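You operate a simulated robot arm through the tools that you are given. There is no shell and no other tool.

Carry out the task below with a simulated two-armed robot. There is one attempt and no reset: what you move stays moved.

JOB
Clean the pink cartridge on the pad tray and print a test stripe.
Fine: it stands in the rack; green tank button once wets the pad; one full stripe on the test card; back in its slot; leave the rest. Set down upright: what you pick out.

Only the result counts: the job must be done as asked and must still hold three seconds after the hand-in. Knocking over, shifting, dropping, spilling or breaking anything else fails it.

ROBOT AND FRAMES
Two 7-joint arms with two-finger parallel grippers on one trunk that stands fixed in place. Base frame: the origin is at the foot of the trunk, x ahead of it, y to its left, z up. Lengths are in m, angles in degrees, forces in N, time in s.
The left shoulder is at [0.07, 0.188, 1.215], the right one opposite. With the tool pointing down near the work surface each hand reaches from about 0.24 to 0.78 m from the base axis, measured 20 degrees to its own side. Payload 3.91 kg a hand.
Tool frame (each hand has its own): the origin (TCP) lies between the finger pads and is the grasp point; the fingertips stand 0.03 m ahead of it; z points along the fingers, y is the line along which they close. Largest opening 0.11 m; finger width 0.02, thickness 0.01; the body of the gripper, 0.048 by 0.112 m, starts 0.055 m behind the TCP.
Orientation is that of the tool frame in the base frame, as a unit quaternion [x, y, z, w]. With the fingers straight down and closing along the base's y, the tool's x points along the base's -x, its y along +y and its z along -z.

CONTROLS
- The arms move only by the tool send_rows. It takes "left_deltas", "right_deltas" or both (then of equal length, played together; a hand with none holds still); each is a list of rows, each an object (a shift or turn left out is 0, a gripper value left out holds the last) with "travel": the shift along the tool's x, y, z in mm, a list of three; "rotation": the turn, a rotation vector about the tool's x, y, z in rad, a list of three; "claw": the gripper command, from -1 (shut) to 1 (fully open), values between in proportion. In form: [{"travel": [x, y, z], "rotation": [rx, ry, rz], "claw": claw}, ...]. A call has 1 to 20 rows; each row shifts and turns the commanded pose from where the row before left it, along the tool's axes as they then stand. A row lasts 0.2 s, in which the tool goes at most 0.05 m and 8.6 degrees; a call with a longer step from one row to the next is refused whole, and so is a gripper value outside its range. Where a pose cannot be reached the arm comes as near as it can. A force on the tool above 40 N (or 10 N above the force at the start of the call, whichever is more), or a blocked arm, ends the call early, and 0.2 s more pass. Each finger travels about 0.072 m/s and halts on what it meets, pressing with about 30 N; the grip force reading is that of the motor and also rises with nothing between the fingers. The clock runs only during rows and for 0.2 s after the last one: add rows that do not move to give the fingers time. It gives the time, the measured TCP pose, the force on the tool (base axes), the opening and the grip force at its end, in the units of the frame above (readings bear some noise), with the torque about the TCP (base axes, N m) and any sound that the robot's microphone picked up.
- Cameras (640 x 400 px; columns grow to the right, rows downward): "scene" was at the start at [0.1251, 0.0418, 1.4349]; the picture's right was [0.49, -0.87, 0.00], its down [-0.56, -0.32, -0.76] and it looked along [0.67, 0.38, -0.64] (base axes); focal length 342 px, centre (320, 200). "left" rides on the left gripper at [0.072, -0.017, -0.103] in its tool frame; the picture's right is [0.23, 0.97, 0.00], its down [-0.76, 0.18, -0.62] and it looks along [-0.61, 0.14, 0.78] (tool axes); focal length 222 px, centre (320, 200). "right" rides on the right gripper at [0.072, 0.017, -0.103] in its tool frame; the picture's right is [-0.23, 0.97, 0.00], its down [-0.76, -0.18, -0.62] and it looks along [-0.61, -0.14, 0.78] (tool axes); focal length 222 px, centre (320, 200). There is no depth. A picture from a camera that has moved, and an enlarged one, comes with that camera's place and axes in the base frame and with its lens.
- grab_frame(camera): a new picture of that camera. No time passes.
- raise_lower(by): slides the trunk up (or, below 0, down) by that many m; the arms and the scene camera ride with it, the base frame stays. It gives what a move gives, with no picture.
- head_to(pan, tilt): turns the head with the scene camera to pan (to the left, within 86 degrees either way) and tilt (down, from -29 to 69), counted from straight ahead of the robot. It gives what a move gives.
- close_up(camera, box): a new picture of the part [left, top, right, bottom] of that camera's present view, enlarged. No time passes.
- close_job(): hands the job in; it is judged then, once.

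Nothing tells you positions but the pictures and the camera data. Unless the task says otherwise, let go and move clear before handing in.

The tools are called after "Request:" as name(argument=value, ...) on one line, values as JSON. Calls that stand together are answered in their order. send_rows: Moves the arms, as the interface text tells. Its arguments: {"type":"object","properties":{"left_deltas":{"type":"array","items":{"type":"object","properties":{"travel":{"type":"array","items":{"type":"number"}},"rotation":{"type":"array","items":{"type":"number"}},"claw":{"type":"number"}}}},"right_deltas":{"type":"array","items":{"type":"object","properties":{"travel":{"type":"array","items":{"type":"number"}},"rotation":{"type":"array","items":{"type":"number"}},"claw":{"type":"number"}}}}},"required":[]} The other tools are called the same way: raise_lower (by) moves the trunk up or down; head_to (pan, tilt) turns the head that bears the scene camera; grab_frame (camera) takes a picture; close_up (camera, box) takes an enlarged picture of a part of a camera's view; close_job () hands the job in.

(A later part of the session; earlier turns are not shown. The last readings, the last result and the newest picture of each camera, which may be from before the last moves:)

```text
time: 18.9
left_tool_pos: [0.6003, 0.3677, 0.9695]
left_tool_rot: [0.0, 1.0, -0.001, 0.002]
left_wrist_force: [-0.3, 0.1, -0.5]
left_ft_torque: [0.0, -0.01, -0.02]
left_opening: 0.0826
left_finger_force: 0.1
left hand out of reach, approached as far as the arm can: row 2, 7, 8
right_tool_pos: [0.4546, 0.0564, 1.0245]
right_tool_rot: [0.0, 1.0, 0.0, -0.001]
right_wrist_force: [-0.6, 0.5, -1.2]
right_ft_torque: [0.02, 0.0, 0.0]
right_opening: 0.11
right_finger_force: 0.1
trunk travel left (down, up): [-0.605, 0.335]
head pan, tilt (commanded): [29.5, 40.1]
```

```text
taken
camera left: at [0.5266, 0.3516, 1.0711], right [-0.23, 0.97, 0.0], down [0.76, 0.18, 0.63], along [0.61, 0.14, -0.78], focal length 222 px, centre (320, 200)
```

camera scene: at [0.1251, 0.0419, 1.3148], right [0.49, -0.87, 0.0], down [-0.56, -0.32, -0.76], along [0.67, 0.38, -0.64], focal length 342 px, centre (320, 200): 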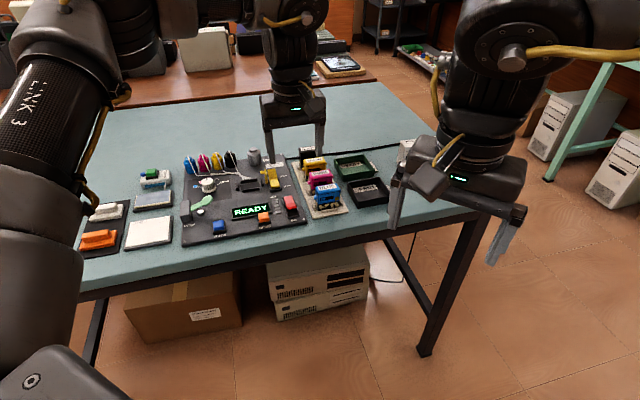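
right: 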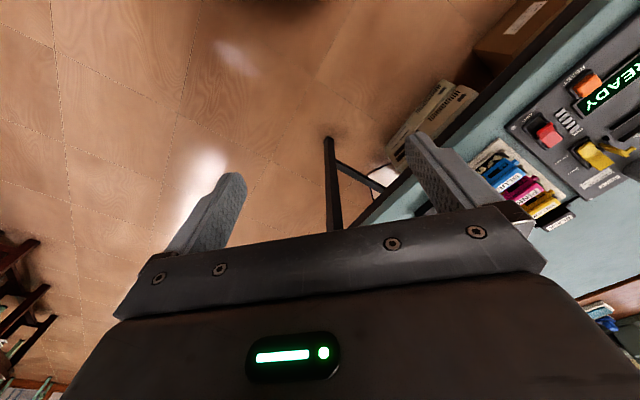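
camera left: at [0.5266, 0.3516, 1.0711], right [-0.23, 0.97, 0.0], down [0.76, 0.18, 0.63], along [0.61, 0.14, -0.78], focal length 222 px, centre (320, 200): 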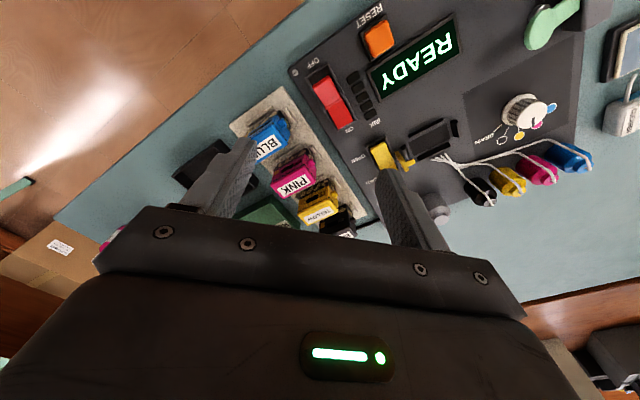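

Even at 0° yaw it's out of reach with the trunk this low. I'll raise the trunk back to its original height, where the rack should be reachable.

Request:
raise_lower(by=0.12)

Request:
send_rows(left_deltas=[{"travel": [0, 0, 25]}, {"travel": [0, 0, 25]}, {"travel": [0, 0, 25]}, {"travel": [0, 0, 25]}, {"travel": [-15, -5, 0]}, {"travel": [-15, -5, 0]}, {"travel": [-15, -5, 0]}, {"travel": [-15, -5, 0]}, {"travel": [0, 0, 0]}])

Request:
grab_frame(camera="left")

Request:
grab_frame(camera="scene")

```text
time: 20.4
left_tool_pos: [0.5993, 0.3693, 1.0896]
left_tool_rot: [0.0, 1.0, -0.001, 0.002]
left_wrist_force: [-0.3, 0.7, 0.0]
left_ft_torque: [-0.02, 0.0, 0.0]
left_opening: 0.0825
left_finger_force: 0.1
right_tool_pos: [0.455, 0.0568, 1.1438]
right_tool_rot: [-0.001, 1.0, 0.0, 0.0]
right_wrist_force: [1.0, 0.9, 0.0]
right_ft_torque: [0.0, 0.01, -0.03]
right_opening: 0.1101
right_finger_force: 0.0
trunk travel left (down, up): [-0.725, 0.215]
head pan, tilt (commanded): [29.5, 40.1]
```

```text
time: 22.4
left_tool_pos: [0.5999, 0.3701, 0.9926]
left_tool_rot: [-0.001, 1.0, -0.002, 0.003]
left_wrist_force: [0.3, 0.7, -0.3]
left_ft_torque: [0.0, 0.02, 0.0]
left_opening: 0.0824
left_finger_force: 0.1
left hand out of reach, approached as far as the arm can: row 5, 6, 7, 8
right_tool_pos: [0.4539, 0.0566, 1.1451]
right_tool_rot: [0.001, 1.0, 0.0, 0.0]
right_wrist_force: [0.3, 0.7, 0.3]
right_ft_torque: [-0.02, -0.02, -0.01]
right_opening: 0.1102
right_finger_force: 0.0
trunk travel left (down, up): [-0.725, 0.215]
head pan, tilt (commanded): [29.5, 40.1]
```

```text
taken
camera left: at [0.5286, 0.3529, 1.0954], right [-0.23, 0.97, 0.0], down [0.76, 0.18, 0.63], along [0.61, 0.14, -0.78], focal length 222 px, centre (320, 200)
```

left: 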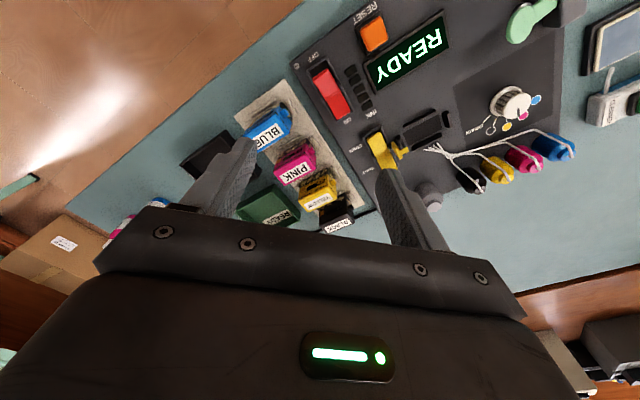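

```text
taken
camera scene: at [0.1252, 0.0418, 1.4348], right [0.49, -0.87, 0.0], down [-0.56, -0.32, -0.76], along [0.67, 0.38, -0.64], focal length 342 px, centre (320, 200)
```

scene: 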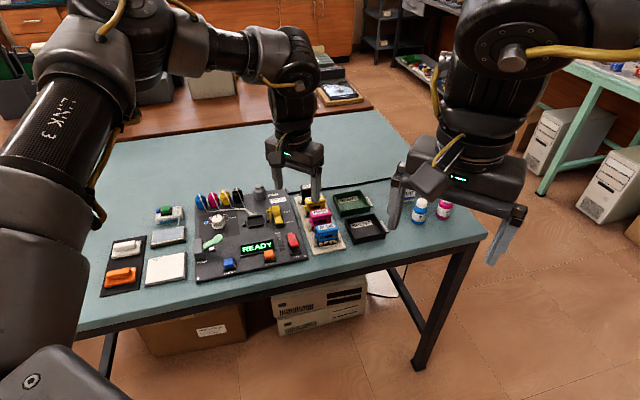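

Still blocked here in x. I'll probe other directions, first moving back toward the robot and right to unwind the arm, then forward again at a lower height.

Request:
send_rows(left_deltas=[{"travel": [0, -20, 0]}, {"travel": [0, -20, 0]}, {"travel": [0, 0, 0]}])

Request:
send_rows(left_deltas=[{"travel": [0, 0, 15]}, {"travel": [0, 0, 15]}, {"travel": [0, 0, 0]}])

Request:
send_rows(left_deltas=[{"travel": [-15, 0, 0]}, {"travel": [-15, 0, 0]}, {"travel": [0, 0, 0]}])

```text
time: 23.2
left_tool_pos: [0.5871, 0.3371, 0.9978]
left_tool_rot: [0.0, 1.0, -0.002, 0.002]
left_wrist_force: [-0.1, -0.4, 0.3]
left_ft_torque: [0.06, -0.03, 0.01]
left_opening: 0.0825
left_finger_force: 0.2
left hand out of reach, approached as far as the arm can: row 1, 2
right_tool_pos: [0.4547, 0.0565, 1.1446]
right_tool_rot: [0.001, 1.0, 0.001, 0.0]
right_wrist_force: [-0.2, 0.3, -0.2]
right_ft_torque: [-0.03, -0.02, 0.0]
right_opening: 0.1102
right_finger_force: 0.1
trunk travel left (down, up): [-0.725, 0.215]
head pan, tilt (commanded): [29.5, 40.1]
```

```text
time: 24.0
left_tool_pos: [0.5812, 0.3414, 0.9715]
left_tool_rot: [0.0, 1.0, -0.002, 0.003]
left_wrist_force: [0.5, 0.4, 0.3]
left_ft_torque: [-0.03, -0.02, 0.03]
left_opening: 0.0823
left_finger_force: 0.0
left hand out of reach, approached as far as the arm can: row 1, 2
right_tool_pos: [0.4547, 0.0563, 1.1453]
right_tool_rot: [0.0, 1.0, 0.0, -0.001]
right_wrist_force: [0.4, -0.2, -0.8]
right_ft_torque: [-0.02, 0.01, 0.02]
right_opening: 0.1102
right_finger_force: 0.1
trunk travel left (down, up): [-0.725, 0.215]
head pan, tilt (commanded): [29.5, 40.1]
```

```text
time: 24.8
left_tool_pos: [0.5907, 0.3533, 0.9805]
left_tool_rot: [0.0, 1.0, -0.001, 0.003]
left_wrist_force: [-0.2, -0.9, -0.3]
left_ft_torque: [-0.01, 0.0, -0.02]
left_opening: 0.0825
left_finger_force: 0.0
left hand out of reach, approached as far as the arm can: row 1, 2
right_tool_pos: [0.4542, 0.0554, 1.1444]
right_tool_rot: [0.0, 1.0, 0.0, -0.001]
right_wrist_force: [0.3, -0.9, -0.2]
right_ft_torque: [0.0, 0.02, 0.03]
right_opening: 0.11
right_finger_force: 0.0
trunk travel left (down, up): [-0.725, 0.215]
head pan, tilt (commanded): [29.5, 40.1]
```

The limit's normal points forward, right and down, so this looks like a joint limit in the current elbow posture rather than a true reach limit. I'll look at the arm posture with the head.

Request:
head_to(pan=55, tilt=20)

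Request:
grab_frame(camera="scene")

Request:
head_to(pan=80, tilt=35)

Request:
grab_frame(camera="scene")

```text
time: 25.7
left_tool_pos: [0.5897, 0.3529, 0.9808]
left_tool_rot: [-0.001, 1.0, -0.002, 0.004]
left_wrist_force: [-0.5, -0.3, 0.4]
left_ft_torque: [0.01, 0.0, -0.02]
left_opening: 0.0823
left_finger_force: 0.0
right_tool_pos: [0.4547, 0.0571, 1.1453]
right_tool_rot: [0.001, 1.0, 0.0, 0.0]
right_wrist_force: [-0.6, 0.6, 0.1]
right_ft_torque: [-0.03, 0.03, -0.03]
right_opening: 0.1098
right_finger_force: 0.0
trunk travel left (down, up): [-0.725, 0.215]
head pan, tilt (commanded): [55.0, 20.0]
```

```text
taken
camera scene: at [0.1047, 0.0762, 1.4664], right [0.82, -0.57, 0.0], down [-0.2, -0.28, -0.94], along [0.54, 0.77, -0.34], focal length 342 px, centre (320, 200)
```

scene: 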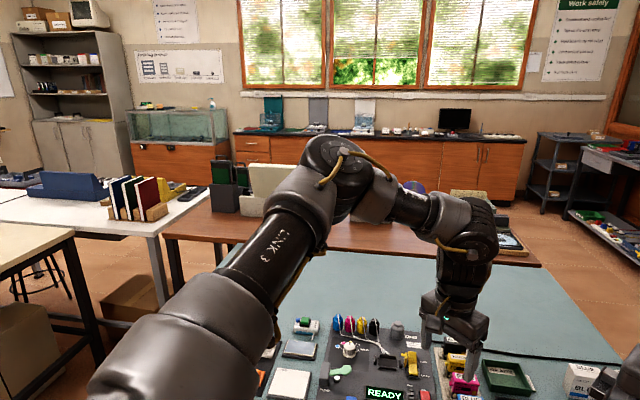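

```text
time: 26.6
left_tool_pos: [0.5894, 0.3535, 0.9798]
left_tool_rot: [0.0, 1.0, -0.001, 0.004]
left_wrist_force: [0.6, 0.4, -1.5]
left_ft_torque: [-0.04, -0.03, -0.03]
left_opening: 0.0825
left_finger_force: 0.1
right_tool_pos: [0.4544, 0.0565, 1.1449]
right_tool_rot: [0.001, 1.0, 0.001, -0.001]
right_wrist_force: [0.5, 0.0, -0.6]
right_ft_torque: [-0.01, -0.01, 0.03]
right_opening: 0.1098
right_finger_force: 0.0
trunk travel left (down, up): [-0.725, 0.215]
head pan, tilt (commanded): [80.0, 35.0]
```

```text
taken
camera scene: at [0.0666, 0.0867, 1.4427], right [0.98, -0.17, 0.0], down [-0.1, -0.56, -0.82], along [0.14, 0.81, -0.57], focal length 342 px, centre (320, 200)
```

scene: 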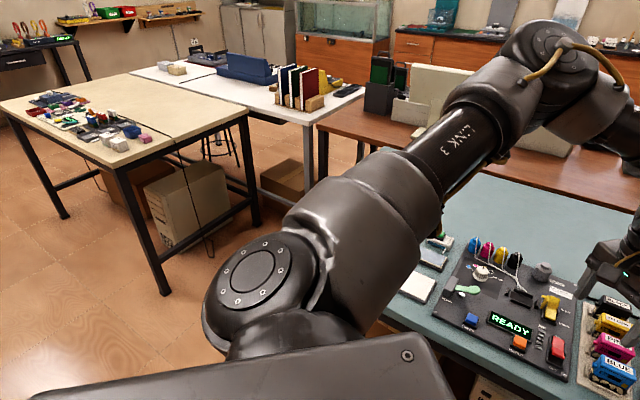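

The elbow is swung out to the left and up, with the forearm coming back to the right. I'll retract the hand toward the body to let the elbow re-settle, then extend forward along the arm's natural direction.

Request:
send_rows(left_deltas=[{"travel": [25, 0, -10]}, {"travel": [30, 0, -10]}, {"travel": [30, 0, -5]}, {"travel": [30, 0, -5]}, {"travel": [30, 0, 0]}, {"travel": [30, -10, 0]}, {"travel": [0, -20, 0]}, {"travel": [0, 0, 0]}])

Request:
head_to(pan=55, tilt=30)

Request:
grab_frame(camera="scene")

```text
time: 28.4
left_tool_pos: [0.413, 0.3223, 1.0071]
left_tool_rot: [0.0, 1.0, -0.001, 0.002]
left_wrist_force: [-0.4, -0.4, 0.2]
left_ft_torque: [-0.03, 0.03, 0.01]
left_opening: 0.0824
left_finger_force: 0.0
right_tool_pos: [0.4549, 0.0575, 1.1445]
right_tool_rot: [0.0, 1.0, -0.001, 0.0]
right_wrist_force: [0.1, 0.4, 0.4]
right_ft_torque: [-0.01, -0.03, -0.01]
right_opening: 0.1101
right_finger_force: 0.1
trunk travel left (down, up): [-0.725, 0.215]
head pan, tilt (commanded): [80.0, 35.0]
```

```text
time: 29.3
left_tool_pos: [0.4142, 0.3236, 1.0081]
left_tool_rot: [0.0, 1.0, -0.001, 0.001]
left_wrist_force: [0.1, -0.6, -0.2]
left_ft_torque: [0.0, 0.01, -0.04]
left_opening: 0.0828
left_finger_force: 0.1
right_tool_pos: [0.4534, 0.0568, 1.1449]
right_tool_rot: [0.0, 1.0, 0.0, 0.0]
right_wrist_force: [0.3, 0.6, 0.0]
right_ft_torque: [0.03, 0.0, 0.01]
right_opening: 0.1101
right_finger_force: 0.0
trunk travel left (down, up): [-0.725, 0.215]
head pan, tilt (commanded): [55.0, 30.0]
```

```text
taken
camera scene: at [0.103, 0.0738, 1.4504], right [0.82, -0.57, 0.0], down [-0.29, -0.41, -0.87], along [0.5, 0.71, -0.5], focal length 342 px, centre (320, 200)
```

scene: 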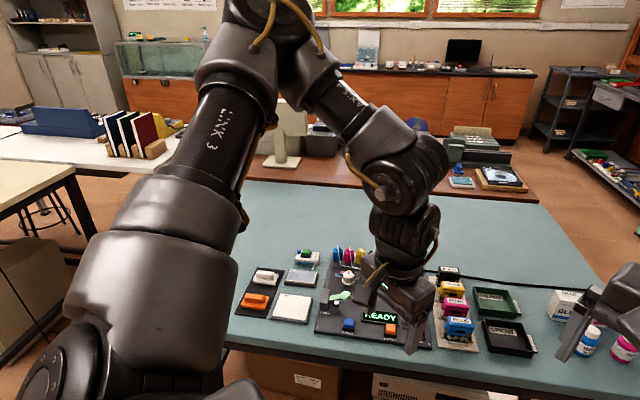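

The elbow is now up and in, with the forearm coming down to the hand. I'll extend forward toward the pink cartridge at this height.

Request:
send_rows(left_deltas=[{"travel": [-30, 0, 0]}, {"travel": [-30, 5, 0]}, {"travel": [-30, 5, 0]}, {"travel": [-30, 5, 0]}, {"travel": [-30, 5, 0]}, {"travel": [-30, 5, 0]}, {"travel": [-30, 0, 0]}, {"travel": [0, 0, 0]}])

Request:
grab_frame(camera="scene")

Request:
grab_frame(camera="left")

```text
time: 31.1
left_tool_pos: [0.5991, 0.3548, 1.0131]
left_tool_rot: [-0.001, 1.0, -0.002, 0.002]
left_wrist_force: [-0.4, 0.6, -0.4]
left_ft_torque: [0.01, 0.0, 0.02]
left_opening: 0.0826
left_finger_force: 0.0
left hand out of reach, approached as far as the arm can: row 7
right_tool_pos: [0.4545, 0.0572, 1.1441]
right_tool_rot: [0.0, 1.0, 0.0, 0.0]
right_wrist_force: [-0.3, -0.8, -0.7]
right_ft_torque: [0.03, 0.0, 0.02]
right_opening: 0.11
right_finger_force: 0.2
trunk travel left (down, up): [-0.725, 0.215]
head pan, tilt (commanded): [55.0, 30.0]
```

```text
taken
camera scene: at [0.1027, 0.0738, 1.4505], right [0.82, -0.57, 0.0], down [-0.29, -0.41, -0.87], along [0.5, 0.71, -0.5], focal length 342 px, centre (320, 200)
```

scene: 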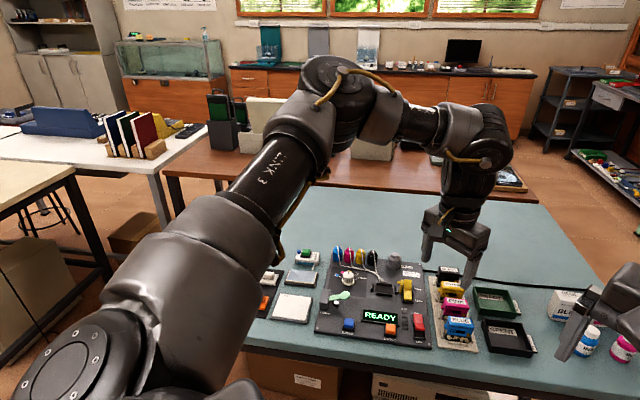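

```text
taken
camera left: at [0.5268, 0.3386, 1.115], right [-0.23, 0.97, 0.0], down [0.76, 0.18, 0.63], along [0.61, 0.14, -0.78], focal length 222 px, centre (320, 200)
```

left: 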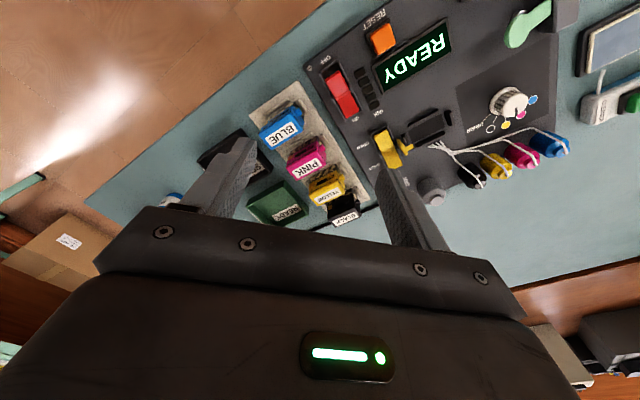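

The arm ends in the same posture. Its true extension limit is about 0.69 m from the shoulder, so the rack should be reachable with the elbow in a better position. I'll move the right hand out of the way first, then bring the left hand in along its natural forward line.

Request:
send_rows(right_deltas=[{"travel": [5, -25, 0]}, {"travel": [5, -30, 0]}, {"travel": [5, -30, 0]}, {"travel": [5, -30, 0]}, {"travel": [5, -30, 0]}, {"travel": [5, -30, 0]}, {"travel": [0, -25, 0]}, {"travel": [0, 0, 0]}], left_deltas=[{"travel": [25, 0, 0]}, {"travel": [30, -5, 0]}, {"travel": [30, -5, 0]}, {"travel": [30, -5, 0]}, {"travel": [30, -10, 0]}, {"travel": [30, -10, 0]}, {"travel": [10, -20, 0]}, {"travel": [0, -20, 0]}])

Request:
send_rows(left_deltas=[{"travel": [0, -30, 5]}, {"travel": [0, -30, 10]}, {"travel": [0, -30, 10]}, {"travel": [0, 0, 10]}, {"travel": [0, 0, 0]}])

Request:
grab_frame(camera="scene")

```text
time: 32.9
left_tool_pos: [0.4133, 0.3006, 1.0118]
left_tool_rot: [0.0, 1.0, -0.002, 0.001]
left_wrist_force: [0.0, 0.0, -0.2]
left_ft_torque: [-0.01, -0.02, 0.01]
left_opening: 0.0822
left_finger_force: 0.1
left hand out of reach, approached as far as the arm can: row 8
right_tool_pos: [0.4234, -0.1423, 1.1442]
right_tool_rot: [0.0, 1.0, -0.001, 0.0]
right_wrist_force: [0.9, 0.6, 0.5]
right_ft_torque: [-0.04, -0.02, -0.01]
right_opening: 0.1102
right_finger_force: 0.2
trunk travel left (down, up): [-0.725, 0.215]
head pan, tilt (commanded): [55.0, 30.0]
```

```text
time: 34.1
left_tool_pos: [0.4135, 0.3, 1.004]
left_tool_rot: [0.001, 1.0, -0.001, 0.001]
left_wrist_force: [0.7, -0.8, 0.4]
left_ft_torque: [-0.02, 0.01, -0.02]
left_opening: 0.0826
left_finger_force: 0.0
left hand out of reach, approached as far as the arm can: row 1, 2, 3
right_tool_pos: [0.423, -0.1422, 1.1425]
right_tool_rot: [0.0, 1.0, -0.001, 0.0]
right_wrist_force: [0.2, 1.0, -0.4]
right_ft_torque: [-0.01, 0.01, 0.04]
right_opening: 0.1101
right_finger_force: 0.0
trunk travel left (down, up): [-0.725, 0.215]
head pan, tilt (commanded): [55.0, 30.0]
```

```text
taken
camera scene: at [0.1028, 0.0741, 1.4504], right [0.82, -0.57, 0.0], down [-0.29, -0.41, -0.87], along [0.5, 0.71, -0.5], focal length 342 px, centre (320, 200)
```

scene: 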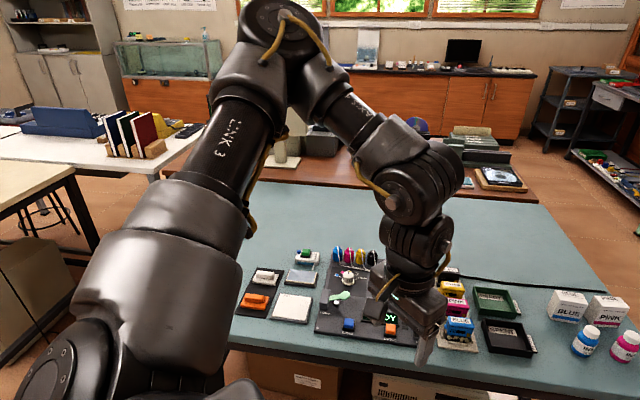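

It's blocked at y ≈ 0.30 even when retracted, so some joint is saturated. I'll try yawing the hand the other way, to −45°, which also suits a grip across the cartridge's flat faces, and then test movement to the right.

Request:
send_rows(left_deltas=[{"rotation": [0, 0, 0.1309]}, {"rotation": [0, 0, 0.1309]}, {"rotation": [0, 0, 0.1309]}, {"rotation": [0, 0, 0.1309]}, {"rotation": [0, 0, 0.1309]}, {"rotation": [0, 0, 0.1309]}, {"travel": [0, 0, 0]}])

Request:
send_rows(left_deltas=[{"travel": [14, -14, 0]}, {"travel": [14, -14, 0]}, {"travel": [0, 0, 0]}])

Request:
grab_frame(camera="scene")

```text
time: 35.7
left_tool_pos: [0.413, 0.3001, 1.0026]
left_tool_rot: [0.383, 0.924, 0.0, 0.002]
left_wrist_force: [-0.1, 0.9, -0.2]
left_ft_torque: [-0.03, -0.02, 0.0]
left_opening: 0.0828
left_finger_force: 0.0
right_tool_pos: [0.4232, -0.1427, 1.1439]
right_tool_rot: [0.0, 1.0, 0.0, 0.0]
right_wrist_force: [0.0, 0.2, 0.0]
right_ft_torque: [0.02, 0.01, 0.0]
right_opening: 0.1099
right_finger_force: 0.0
trunk travel left (down, up): [-0.725, 0.215]
head pan, tilt (commanded): [55.0, 30.0]
```

```text
time: 36.5
left_tool_pos: [0.3722, 0.3009, 1.0024]
left_tool_rot: [0.383, 0.924, 0.0, 0.002]
left_wrist_force: [0.1, -0.2, 0.3]
left_ft_torque: [0.01, -0.01, -0.03]
left_opening: 0.0822
left_finger_force: 0.0
right_tool_pos: [0.4239, -0.1439, 1.1423]
right_tool_rot: [0.0, 1.0, 0.0, -0.001]
right_wrist_force: [0.0, -0.1, -0.4]
right_ft_torque: [-0.05, 0.01, -0.02]
right_opening: 0.1101
right_finger_force: 0.1
trunk travel left (down, up): [-0.725, 0.215]
head pan, tilt (commanded): [55.0, 30.0]
```

```text
taken
camera scene: at [0.1037, 0.0739, 1.4504], right [0.82, -0.57, 0.0], down [-0.29, -0.41, -0.87], along [0.5, 0.71, -0.5], focal length 342 px, centre (320, 200)
```

scene: 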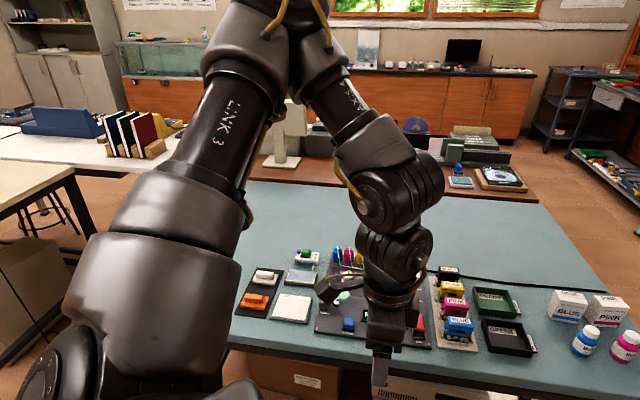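

Request:
send_rows(left_deltas=[{"travel": [-14, -14, 0]}, {"travel": [-14, -14, 0]}, {"travel": [-14, -14, 0]}, {"travel": [0, 0, 0]}])

Request:
head_to(pan=-40, tilt=25)

Request:
grab_frame(camera="scene")

```text
time: 37.5
left_tool_pos: [0.3731, 0.2434, 1.0049]
left_tool_rot: [0.383, 0.924, 0.0, 0.002]
left_wrist_force: [0.7, 0.4, -0.5]
left_ft_torque: [-0.04, 0.0, -0.01]
left_opening: 0.0824
left_finger_force: 0.2
right_tool_pos: [0.4215, -0.1441, 1.1427]
right_tool_rot: [0.0, 1.0, 0.0, 0.0]
right_wrist_force: [0.6, 0.2, -0.3]
right_ft_torque: [0.02, 0.02, 0.0]
right_opening: 0.1101
right_finger_force: 0.0
trunk travel left (down, up): [-0.725, 0.215]
head pan, tilt (commanded): [55.0, 30.0]
```

```text
time: 39.2
left_tool_pos: [0.3728, 0.2425, 1.0029]
left_tool_rot: [0.383, 0.924, -0.001, 0.002]
left_wrist_force: [0.5, 0.2, 0.4]
left_ft_torque: [-0.02, 0.02, 0.0]
left_opening: 0.0823
left_finger_force: 0.1
right_tool_pos: [0.4239, -0.1435, 1.1422]
right_tool_rot: [0.0, 1.0, 0.0, 0.0]
right_wrist_force: [0.4, 0.9, -0.8]
right_ft_torque: [0.03, 0.01, 0.02]
right_opening: 0.11
right_finger_force: 0.1
trunk travel left (down, up): [-0.725, 0.215]
head pan, tilt (commanded): [-40.0, 25.0]
```

```text
taken
camera scene: at [0.1217, -0.0594, 1.4584], right [-0.64, -0.77, 0.0], down [-0.32, 0.27, -0.91], along [0.69, -0.58, -0.42], focal length 342 px, centre (320, 200)
```

scene: 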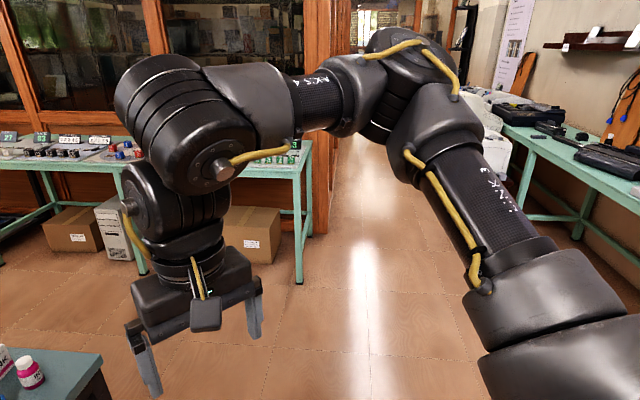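

With −45° yaw the hand moves freely to the right, so yaw was the constraint. I'll extend forward toward the pink cartridge in this orientation, which closes across the cartridge's flat faces.

Request:
head_to(pan=29.5, tilt=40.1)

Request:
send_rows(left_deltas=[{"travel": [-13, 28, 0]}, {"travel": [-13, 28, 0]}, {"travel": [-13, 28, 0]}, {"travel": [-13, 28, 0]}, {"travel": [-13, 28, 0]}, {"travel": [-13, 28, 0]}, {"travel": [-13, 28, 0]}, {"travel": [-13, 28, 0]}, {"travel": [-13, 28, 0]}, {"travel": [0, 0, 0]}])

Request:
grab_frame(camera="left")

Request:
grab_frame(camera="scene")

```text
time: 40.6
left_tool_pos: [0.3736, 0.2416, 1.0043]
left_tool_rot: [0.383, 0.924, 0.0, 0.002]
left_wrist_force: [0.0, 0.2, 0.5]
left_ft_torque: [-0.01, -0.03, 0.02]
left_opening: 0.0824
left_finger_force: 0.2
right_tool_pos: [0.4236, -0.1448, 1.1422]
right_tool_rot: [0.0, 1.0, 0.001, 0.0]
right_wrist_force: [0.3, -0.1, 0.0]
right_ft_torque: [0.01, -0.03, 0.0]
right_opening: 0.11
right_finger_force: 0.0
trunk travel left (down, up): [-0.725, 0.215]
head pan, tilt (commanded): [29.5, 40.1]
```

```text
time: 42.8
left_tool_pos: [0.6003, 0.3568, 1.0119]
left_tool_rot: [0.383, 0.924, -0.001, 0.003]
left_wrist_force: [0.6, -0.4, -0.9]
left_ft_torque: [0.01, 0.0, -0.02]
left_opening: 0.0827
left_finger_force: 0.0
left hand out of reach, approached as far as the arm can: row 8, 9
right_tool_pos: [0.4239, -0.1437, 1.1422]
right_tool_rot: [0.0, 1.0, 0.0, 0.0]
right_wrist_force: [-0.5, 0.0, -0.3]
right_ft_torque: [0.01, 0.03, 0.01]
right_opening: 0.11
right_finger_force: 0.0
trunk travel left (down, up): [-0.725, 0.215]
head pan, tilt (commanded): [29.5, 40.1]
```

```text
taken
camera left: at [0.5362, 0.3949, 1.1132], right [0.53, 0.85, 0.0], down [0.66, -0.41, 0.63], along [0.53, -0.33, -0.78], focal length 222 px, centre (320, 200)
```

left: 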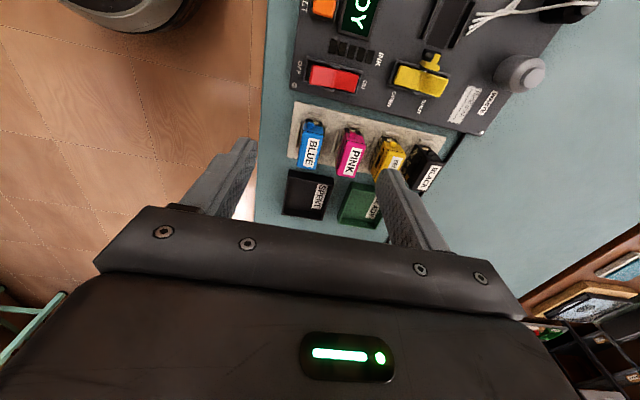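

```text
taken
camera scene: at [0.1251, 0.0415, 1.4349], right [0.49, -0.87, 0.0], down [-0.56, -0.32, -0.76], along [0.67, 0.38, -0.64], focal length 342 px, centre (320, 200)
```

scene: 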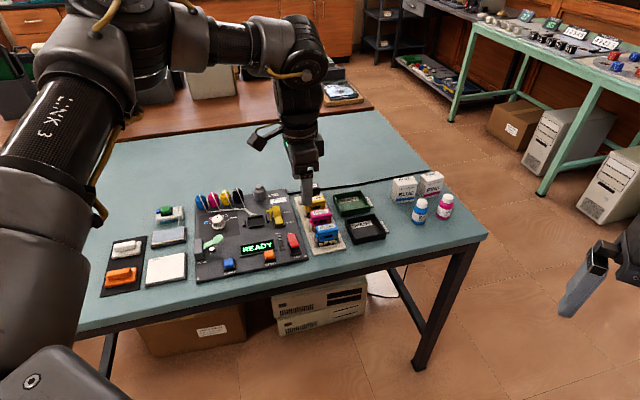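

The forward limit is at x ≈ 0.60 regardless of yaw, so it comes from the elbow posture. I'll retract, go further right so the upper arm points forward, and then extend from there.

Request:
send_rows(left_deltas=[{"travel": [13, -28, 0]}, {"travel": [13, -28, 0]}, {"travel": [13, -28, 0]}, {"travel": [13, -28, 0]}, {"travel": [13, -28, 0]}, {"travel": [13, -28, 0]}, {"travel": [-15, -15, 0]}, {"travel": [-15, -15, 0]}, {"travel": [-15, -15, 0]}, {"travel": [-15, -15, 0]}, {"travel": [-15, -15, 0]}, {"travel": [0, 0, 0]}])

Request:
grab_frame(camera="scene")

```text
time: 45.4
left_tool_pos: [0.4207, 0.2138, 1.0188]
left_tool_rot: [0.383, 0.924, -0.001, 0.002]
left_wrist_force: [0.1, -0.1, 0.6]
left_ft_torque: [0.0, 0.0, 0.01]
left_opening: 0.0823
left_finger_force: 0.1
left hand out of reach, approached as far as the arm can: row 10, 11
right_tool_pos: [0.4236, -0.1425, 1.1426]
right_tool_rot: [0.0, 1.0, 0.0, -0.001]
right_wrist_force: [-0.5, -0.3, 0.7]
right_ft_torque: [-0.04, 0.01, -0.01]
right_opening: 0.11
right_finger_force: 0.0
trunk travel left (down, up): [-0.725, 0.215]
head pan, tilt (commanded): [29.5, 40.1]
```

```text
taken
camera scene: at [0.1255, 0.0415, 1.4349], right [0.49, -0.87, 0.0], down [-0.56, -0.32, -0.76], along [0.67, 0.38, -0.64], focal length 342 px, centre (320, 200)
```

scene: 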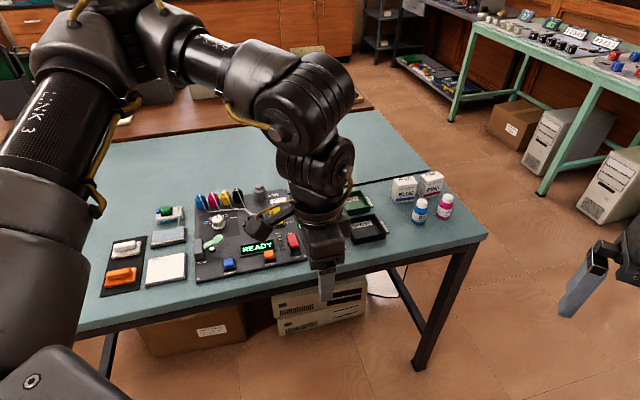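

It's still limited, possibly by wrist bend since the tool must point straight down. I'll test tilting the tool about its closing axis so the fingers lean forward-right. The pads would still be parallel to the cartridge's flat faces.

Request:
send_rows(left_deltas=[{"rotation": [0, -0.14, 0]}, {"rotation": [0, -0.14, 0]}, {"rotation": [0, -0.14, 0]}, {"travel": [0, 0, 0]}])

Request:
send_rows(left_deltas=[{"travel": [0, 20, 0]}, {"travel": [0, 20, 0]}, {"travel": [0, 20, 0]}, {"travel": [0, 20, 0]}, {"travel": [0, 20, 0]}, {"travel": [0, 20, 0]}, {"travel": [0, 20, 0]}, {"travel": [0, 20, 0]}, {"travel": [0, 20, 0]}, {"travel": [0, 20, 0]}, {"travel": [0, 0, 0]}])

Request:
grab_frame(camera="scene")

```text
time: 46.4
left_tool_pos: [0.4209, 0.2146, 1.0204]
left_tool_rot: [0.374, 0.903, -0.079, 0.196]
left_wrist_force: [-0.1, 0.1, -0.1]
left_ft_torque: [0.0, 0.01, 0.01]
left_opening: 0.0825
left_finger_force: 0.0
right_tool_pos: [0.4227, -0.1443, 1.1429]
right_tool_rot: [0.0, 1.0, 0.0, 0.0]
right_wrist_force: [-0.4, -0.5, -0.1]
right_ft_torque: [0.03, 0.03, 0.01]
right_opening: 0.1101
right_finger_force: 0.1
trunk travel left (down, up): [-0.725, 0.215]
head pan, tilt (commanded): [29.5, 40.1]
```

```text
time: 48.8
left_tool_pos: [0.5624, 0.355, 1.0211]
left_tool_rot: [0.374, 0.903, -0.08, 0.195]
left_wrist_force: [0.6, 0.6, 0.4]
left_ft_torque: [0.01, 0.01, 0.01]
left_opening: 0.0823
left_finger_force: 0.1
right_tool_pos: [0.424, -0.1439, 1.1437]
right_tool_rot: [0.0, 1.0, 0.0, 0.001]
right_wrist_force: [0.1, 0.5, 0.6]
right_ft_torque: [0.02, -0.01, 0.0]
right_opening: 0.11
right_finger_force: 0.1
trunk travel left (down, up): [-0.725, 0.215]
head pan, tilt (commanded): [29.5, 40.1]
```

```text
taken
camera scene: at [0.1248, 0.0415, 1.435], right [0.49, -0.87, 0.0], down [-0.56, -0.32, -0.77], along [0.67, 0.38, -0.64], focal length 342 px, centre (320, 200)
```

scene: 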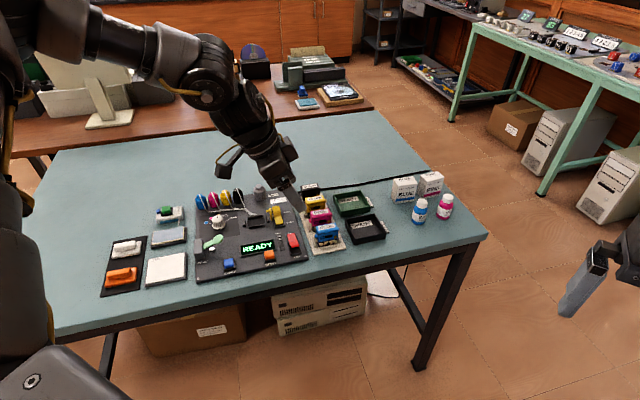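

Tilting the tool by 24° removed the limit. I'll advance toward the rack with this tilt and look at the cartridges with the hand camera.

Request:
send_rows(left_deltas=[{"travel": [-10, 10, 15]}, {"travel": [-10, 10, 15]}, {"travel": [-10, 10, 15]}, {"travel": [0, 0, 0]}])

Request:
grab_frame(camera="left")

Request:
close_up(camera="scene", box=[230, 130, 370, 265])

```text
time: 49.8
left_tool_pos: [0.6171, 0.3461, 0.9942]
left_tool_rot: [0.374, 0.903, -0.079, 0.195]
left_wrist_force: [-0.6, 0.1, -0.3]
left_ft_torque: [0.05, 0.02, -0.01]
left_opening: 0.0823
left_finger_force: 0.1
right_tool_pos: [0.4229, -0.1421, 1.1428]
right_tool_rot: [0.0, 1.0, -0.001, 0.0]
right_wrist_force: [0.6, -0.1, 0.7]
right_ft_torque: [0.01, 0.0, -0.05]
right_opening: 0.1101
right_finger_force: 0.1
trunk travel left (down, up): [-0.725, 0.215]
head pan, tilt (commanded): [29.5, 40.1]
```

```text
taken
camera left: at [0.5272, 0.4102, 1.0573], right [0.54, 0.84, -0.09], down [0.43, -0.18, 0.88], along [0.72, -0.52, -0.46], focal length 222 px, centre (320, 200)
```

left: 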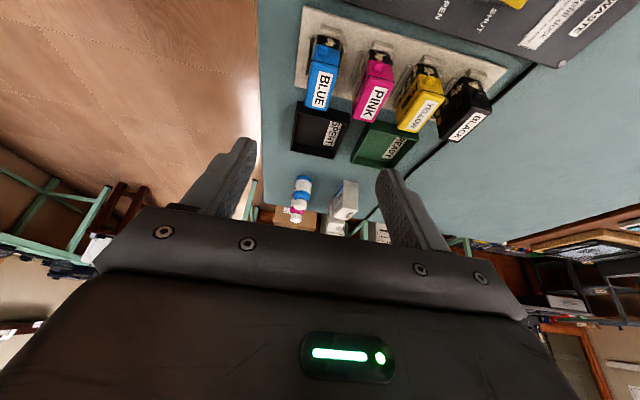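

```text
2.96 times, centred on (300, 198) of scene
camera zoom: at [0.1248, 0.0418, 1.4349], right [0.49, -0.87, 0.0], down [-0.56, -0.32, -0.76], along [0.67, 0.38, -0.64], focal length 1012 px, centre (379, 207)
```

zoom: 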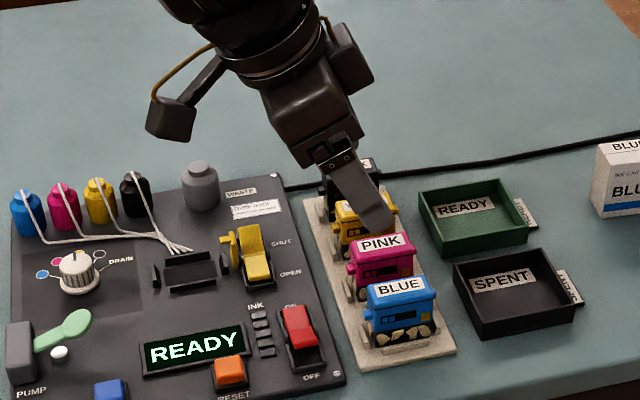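

Request:
close_up(camera="left", box=[290, 0, 510, 160])

```text
2.50 times, centred on (400, 80) of left
camera zoom: at [0.5272, 0.4102, 1.0573], right [0.54, 0.84, -0.09], down [0.43, -0.18, 0.88], along [0.72, -0.52, -0.46], focal length 555 px, centre (120, 500)
```

zoom: 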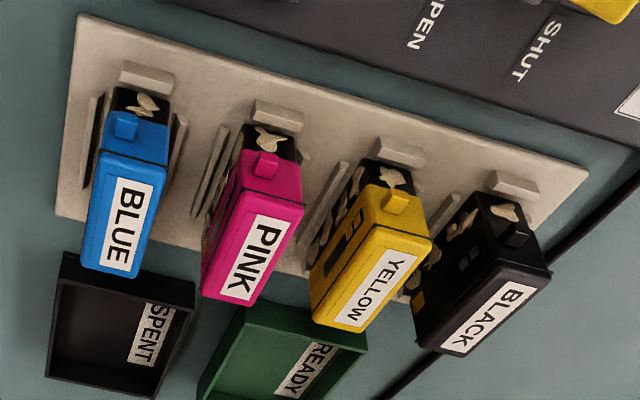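

From this side view I can see the cartridges clearly: coloured bodies about 27 mm thick at 54 mm pitch, with tops near z ≈ 0.857. The rack axis is at 45°, which matches my tool yaw. I'll hover above pink with the fingers opened to about 44 mm.

Request:
send_rows(left_deltas=[{"travel": [-3, 13, 12], "claw": -0.2}, {"travel": [-3, 13, 15]}, {"travel": [-3, 13, 15]}, {"travel": [0, 13, 16]}, {"travel": [0, 0, 16]}, {"travel": [0, 0, 0]}])

Request:
grab_frame(camera="left")

Request:
close_up(camera="scene", box=[260, 130, 370, 265])

```text
time: 51.2
left_tool_pos: [0.663, 0.3586, 0.9417]
left_tool_rot: [0.374, 0.903, -0.08, 0.195]
left_wrist_force: [0.0, -0.3, -0.5]
left_ft_torque: [-0.01, 0.03, -0.02]
left_opening: 0.0442
left_finger_force: 0.1
left hand out of reach, approached as far as the arm can: row 4, 5
right_tool_pos: [0.4237, -0.1437, 1.1423]
right_tool_rot: [0.0, 1.0, 0.0, 0.0]
right_wrist_force: [0.3, -0.2, 0.1]
right_ft_torque: [-0.02, 0.02, 0.04]
right_opening: 0.1099
right_finger_force: 0.1
trunk travel left (down, up): [-0.725, 0.215]
head pan, tilt (commanded): [29.5, 40.1]
```

```text
taken
camera left: at [0.5735, 0.4228, 1.0042], right [0.54, 0.84, -0.09], down [0.43, -0.18, 0.88], along [0.72, -0.52, -0.46], focal length 222 px, centre (320, 200)
```

left: 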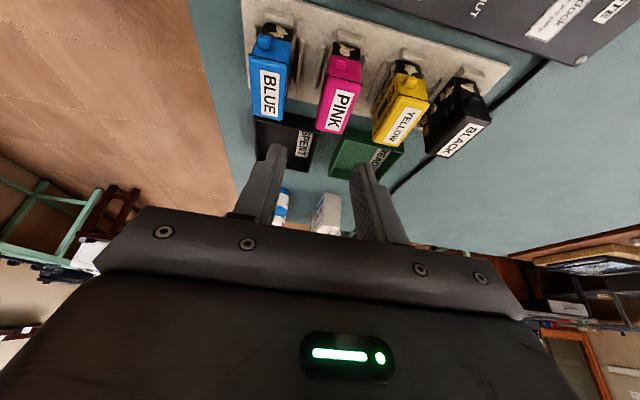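

```text
2.96 times, centred on (315, 198) of scene
camera zoom: at [0.1255, 0.0415, 1.4349], right [0.49, -0.87, 0.0], down [-0.56, -0.32, -0.76], along [0.67, 0.38, -0.64], focal length 1012 px, centre (335, 207)
```

zoom: 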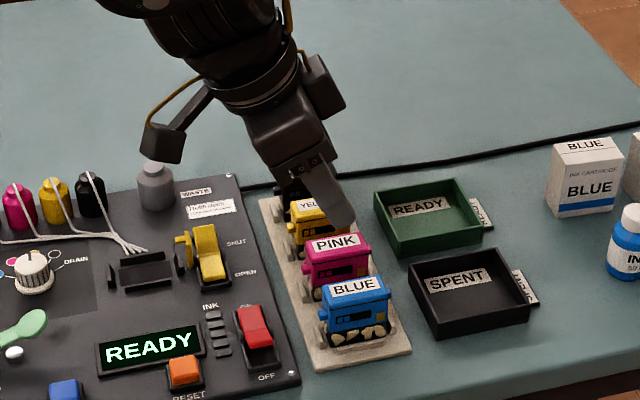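

It's limited again at about x = 0.66. I'll look at the arm posture again to understand which joint is saturating.

Request:
head_to(pan=55, tilt=25)

Request:
grab_frame(camera="scene")

Request:
head_to(pan=86, tilt=50)

Request:
grab_frame(camera="scene")

```text
time: 52.1
left_tool_pos: [0.6624, 0.3588, 0.9406]
left_tool_rot: [0.373, 0.903, -0.08, 0.196]
left_wrist_force: [0.5, 0.0, -0.1]
left_ft_torque: [0.01, 0.01, 0.02]
left_opening: 0.0439
left_finger_force: 0.1
right_tool_pos: [0.4225, -0.1434, 1.1426]
right_tool_rot: [0.001, 1.0, 0.0, -0.001]
right_wrist_force: [0.6, 0.6, -0.4]
right_ft_torque: [0.0, -0.04, 0.01]
right_opening: 0.1098
right_finger_force: 0.0
trunk travel left (down, up): [-0.725, 0.215]
head pan, tilt (commanded): [55.0, 25.0]
```

```text
taken
camera scene: at [0.104, 0.0753, 1.4583], right [0.82, -0.57, 0.0], down [-0.24, -0.35, -0.91], along [0.52, 0.74, -0.42], focal length 342 px, centre (320, 200)
```

scene: 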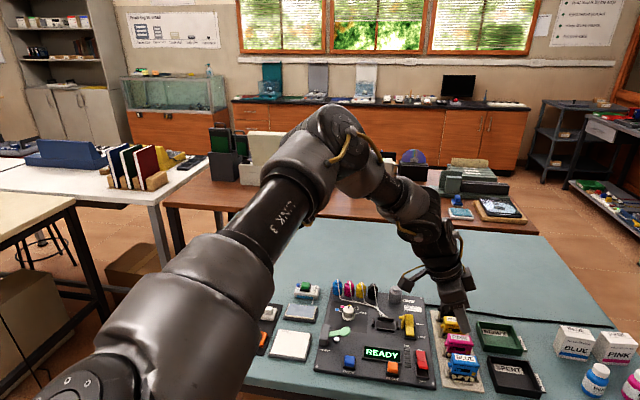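

```text
time: 53.1
left_tool_pos: [0.6624, 0.3579, 0.941]
left_tool_rot: [0.374, 0.903, -0.08, 0.195]
left_wrist_force: [0.6, 0.1, 0.1]
left_ft_torque: [-0.01, -0.01, 0.03]
left_opening: 0.0438
left_finger_force: 0.1
right_tool_pos: [0.424, -0.143, 1.1434]
right_tool_rot: [0.0, 1.0, 0.0, 0.0]
right_wrist_force: [0.0, -0.2, -0.8]
right_ft_torque: [-0.01, -0.01, -0.03]
right_opening: 0.1101
right_finger_force: 0.0
trunk travel left (down, up): [-0.725, 0.215]
head pan, tilt (commanded): [85.9, 50.0]
```

```text
taken
camera scene: at [0.0567, 0.0767, 1.4209], right [1.0, -0.07, 0.0], down [-0.06, -0.76, -0.64], along [0.05, 0.64, -0.77], focal length 342 px, centre (320, 200)
```

scene: 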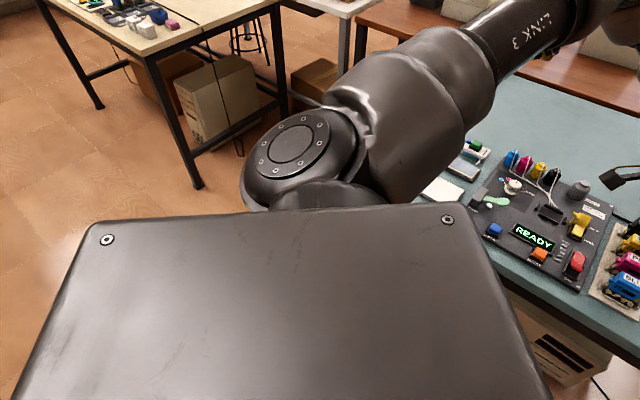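

The shoulder disc joint on the left faces up in this posture. I'll compare with the right arm's shoulder, which reached far across the midline.

Request:
head_to(pan=-86, tilt=50)

Request:
grab_frame(camera="scene")

Request:
head_to(pan=-60, tilt=30)

Request:
grab_frame(camera="scene")

```text
time: 55.7
left_tool_pos: [0.661, 0.3582, 0.941]
left_tool_rot: [0.374, 0.903, -0.08, 0.195]
left_wrist_force: [-0.7, 0.8, -0.4]
left_ft_torque: [0.03, -0.01, 0.01]
left_opening: 0.0439
left_finger_force: 0.1
right_tool_pos: [0.4236, -0.1437, 1.1429]
right_tool_rot: [0.0, 1.0, 0.001, -0.001]
right_wrist_force: [-0.3, -0.2, 0.3]
right_ft_torque: [0.01, -0.05, 0.0]
right_opening: 0.1102
right_finger_force: 0.0
trunk travel left (down, up): [-0.725, 0.215]
head pan, tilt (commanded): [-85.9, 50.0]
```

```text
taken
camera scene: at [0.0567, -0.077, 1.4209], right [-1.0, -0.07, 0.0], down [-0.05, 0.76, -0.64], along [0.05, -0.64, -0.77], focal length 342 px, centre (320, 200)
```

scene: 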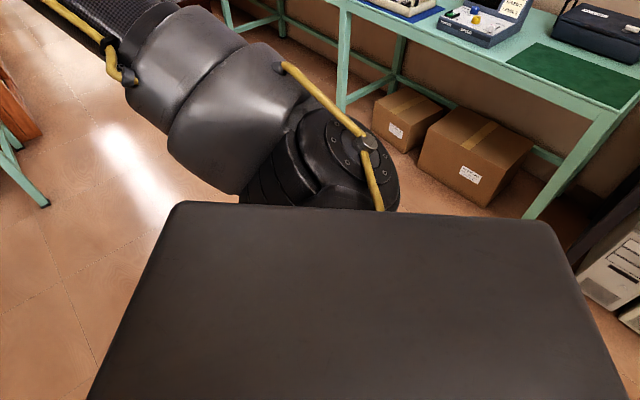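

```text
time: 56.6
left_tool_pos: [0.6616, 0.3588, 0.9416]
left_tool_rot: [0.374, 0.903, -0.08, 0.196]
left_wrist_force: [0.4, 0.1, -0.1]
left_ft_torque: [0.02, -0.01, 0.0]
left_opening: 0.0439
left_finger_force: 0.1
right_tool_pos: [0.423, -0.1439, 1.1435]
right_tool_rot: [0.001, 1.0, 0.0, 0.0]
right_wrist_force: [1.2, -0.4, -1.0]
right_ft_torque: [0.02, -0.01, 0.0]
right_opening: 0.1102
right_finger_force: 0.0
trunk travel left (down, up): [-0.725, 0.215]
head pan, tilt (commanded): [-60.0, 30.0]
```

```text
taken
camera scene: at [0.0963, -0.0785, 1.4504], right [-0.87, -0.5, 0.0], down [-0.25, 0.43, -0.87], along [0.43, -0.75, -0.5], focal length 342 px, centre (320, 200)
```

scene: 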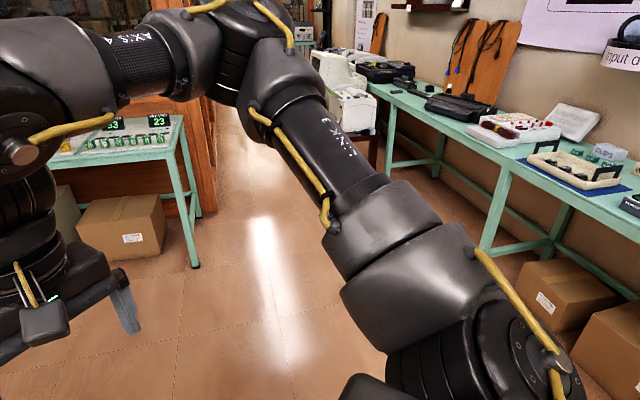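

The two shoulders are in different configurations, so I'll work with the left arm as it is. More tilt about the closing axis moves the wrist back and should give the reach I need, so I'll tilt to about 36° and move toward the hover point over pink.

Request:
head_to(pan=29.5, tilt=40.1)

Request:
send_rows(left_deltas=[{"rotation": [0, -0.105, 0]}, {"rotation": [0, -0.105, 0]}, {"travel": [0, 0, 0]}])

Request:
send_rows(left_deltas=[{"travel": [-8, 4, 4]}, {"travel": [-8, 4, 4]}, {"travel": [0, 0, 0]}])

Request:
grab_frame(camera="left")

Request:
close_up(camera="scene", box=[260, 130, 370, 265])

```text
time: 58.2
left_tool_pos: [0.6627, 0.3583, 0.9401]
left_tool_rot: [0.373, 0.903, -0.079, 0.196]
left_wrist_force: [0.3, 0.5, -0.1]
left_ft_torque: [0.02, 0.0, -0.05]
left_opening: 0.044
left_finger_force: 0.0
right_tool_pos: [0.4236, -0.1434, 1.1435]
right_tool_rot: [0.0, 1.0, 0.0, -0.001]
right_wrist_force: [-0.3, 0.1, -0.1]
right_ft_torque: [0.0, -0.01, 0.02]
right_opening: 0.11
right_finger_force: 0.1
trunk travel left (down, up): [-0.725, 0.215]
head pan, tilt (commanded): [29.5, 40.1]
```

```text
time: 59.0
left_tool_pos: [0.6626, 0.3575, 0.9413]
left_tool_rot: [0.364, 0.878, -0.118, 0.288]
left_wrist_force: [0.2, -0.2, -0.9]
left_ft_torque: [0.01, -0.01, 0.02]
left_opening: 0.0442
left_finger_force: 0.1
right_tool_pos: [0.4243, -0.1437, 1.1422]
right_tool_rot: [0.0, 1.0, 0.0, 0.0]
right_wrist_force: [-0.6, 0.1, 0.5]
right_ft_torque: [0.02, -0.02, 0.0]
right_opening: 0.1102
right_finger_force: 0.1
trunk travel left (down, up): [-0.725, 0.215]
head pan, tilt (commanded): [29.5, 40.1]
```

```text
time: 59.8
left_tool_pos: [0.6782, 0.3523, 0.9482]
left_tool_rot: [0.364, 0.878, -0.119, 0.288]
left_wrist_force: [0.8, 0.9, 0.0]
left_ft_torque: [0.03, 0.0, 0.0]
left_opening: 0.0441
left_finger_force: 0.0
left hand out of reach, approached as far as the arm can: row 2
right_tool_pos: [0.4234, -0.1432, 1.1437]
right_tool_rot: [0.001, 1.0, 0.0, -0.001]
right_wrist_force: [0.5, 0.9, 0.1]
right_ft_torque: [0.01, -0.03, -0.01]
right_opening: 0.11
right_finger_force: 0.0
trunk travel left (down, up): [-0.725, 0.215]
head pan, tilt (commanded): [29.5, 40.1]
```

```text
taken
camera left: at [0.5812, 0.4241, 0.9867], right [0.56, 0.82, -0.13], down [0.3, -0.05, 0.95], along [0.77, -0.57, -0.27], focal length 222 px, centre (320, 200)
```

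left: 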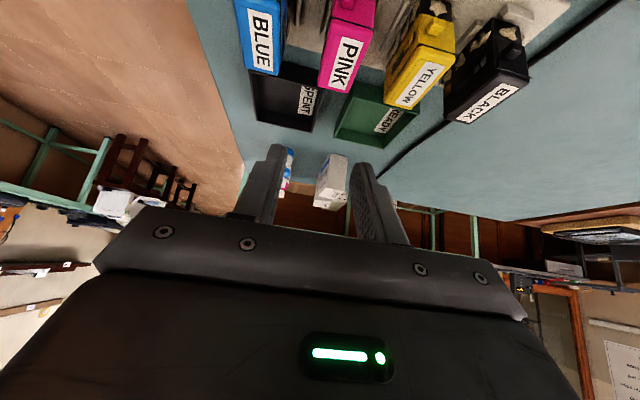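

```text
2.96 times, centred on (315, 198) of scene
camera zoom: at [0.1248, 0.0423, 1.4349], right [0.49, -0.87, 0.0], down [-0.56, -0.32, -0.76], along [0.67, 0.38, -0.64], focal length 1012 px, centre (335, 207)
```

zoom: 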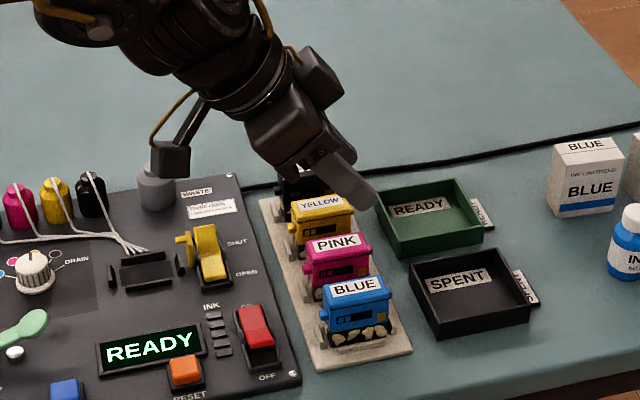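

With 36° tilt I'm over the pink cartridge but at the posture's lower limit. I'll raise the hand and lower the trunk by the same amount so the wrist sits nearer shoulder height.

Request:
send_rows(left_deltas=[{"travel": [-17.7, 0, -24.2]}, {"travel": [-17.7, 0, -24.2]}, {"travel": [-17.7, 0, -24.2]}, {"travel": [-17.7, 0, -24.2]}, {"travel": [-17.7, 0, -24.2]}, {"travel": [0, 0, 0]}])

Request:
raise_lower(by=-0.16)

Request:
close_up(camera="scene", box=[260, 80, 370, 225])

Request:
grab_frame(camera="left")

```text
time: 61.2
left_tool_pos: [0.6772, 0.3512, 1.0955]
left_tool_rot: [0.363, 0.878, -0.119, 0.288]
left_wrist_force: [-0.1, -0.6, 1.0]
left_ft_torque: [-0.02, 0.03, 0.01]
left_opening: 0.0443
left_finger_force: 0.1
right_tool_pos: [0.4236, -0.1429, 1.1439]
right_tool_rot: [0.0, 1.0, 0.0, 0.0]
right_wrist_force: [0.6, -0.4, 0.0]
right_ft_torque: [0.0, -0.04, -0.01]
right_opening: 0.1098
right_finger_force: 0.1
trunk travel left (down, up): [-0.725, 0.215]
head pan, tilt (commanded): [29.5, 40.1]
```

```text
time: 63.0
left_tool_pos: [0.677, 0.3494, 0.9362]
left_tool_rot: [0.363, 0.878, -0.118, 0.289]
left_wrist_force: [0.9, 0.2, 0.0]
left_ft_torque: [-0.01, -0.01, 0.02]
left_opening: 0.0441
left_finger_force: 0.1
right_tool_pos: [0.4245, -0.1435, 0.9837]
right_tool_rot: [-0.002, 1.0, 0.0, 0.0]
right_wrist_force: [-0.4, -0.4, -0.5]
right_ft_torque: [0.0, 0.03, 0.05]
right_opening: 0.1101
right_finger_force: 0.1
trunk travel left (down, up): [-0.565, 0.375]
head pan, tilt (commanded): [29.5, 40.1]
```

```text
2.76 times, centred on (315, 152) of scene
camera zoom: at [0.1248, 0.0416, 1.275], right [0.49, -0.87, 0.0], down [-0.56, -0.32, -0.76], along [0.67, 0.38, -0.64], focal length 942 px, centre (334, 331)
```

zoom: 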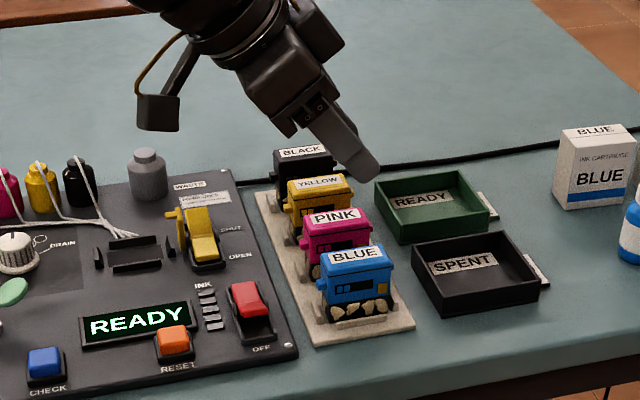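

```text
taken
camera left: at [0.5803, 0.4227, 0.975], right [0.56, 0.82, -0.13], down [0.3, -0.05, 0.95], along [0.77, -0.57, -0.27], focal length 222 px, centre (320, 200)
```

left: 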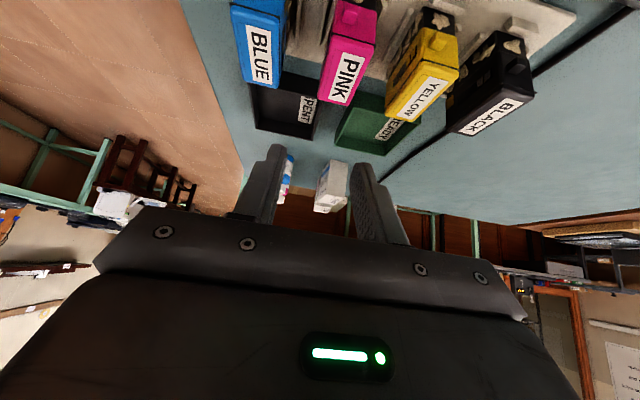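

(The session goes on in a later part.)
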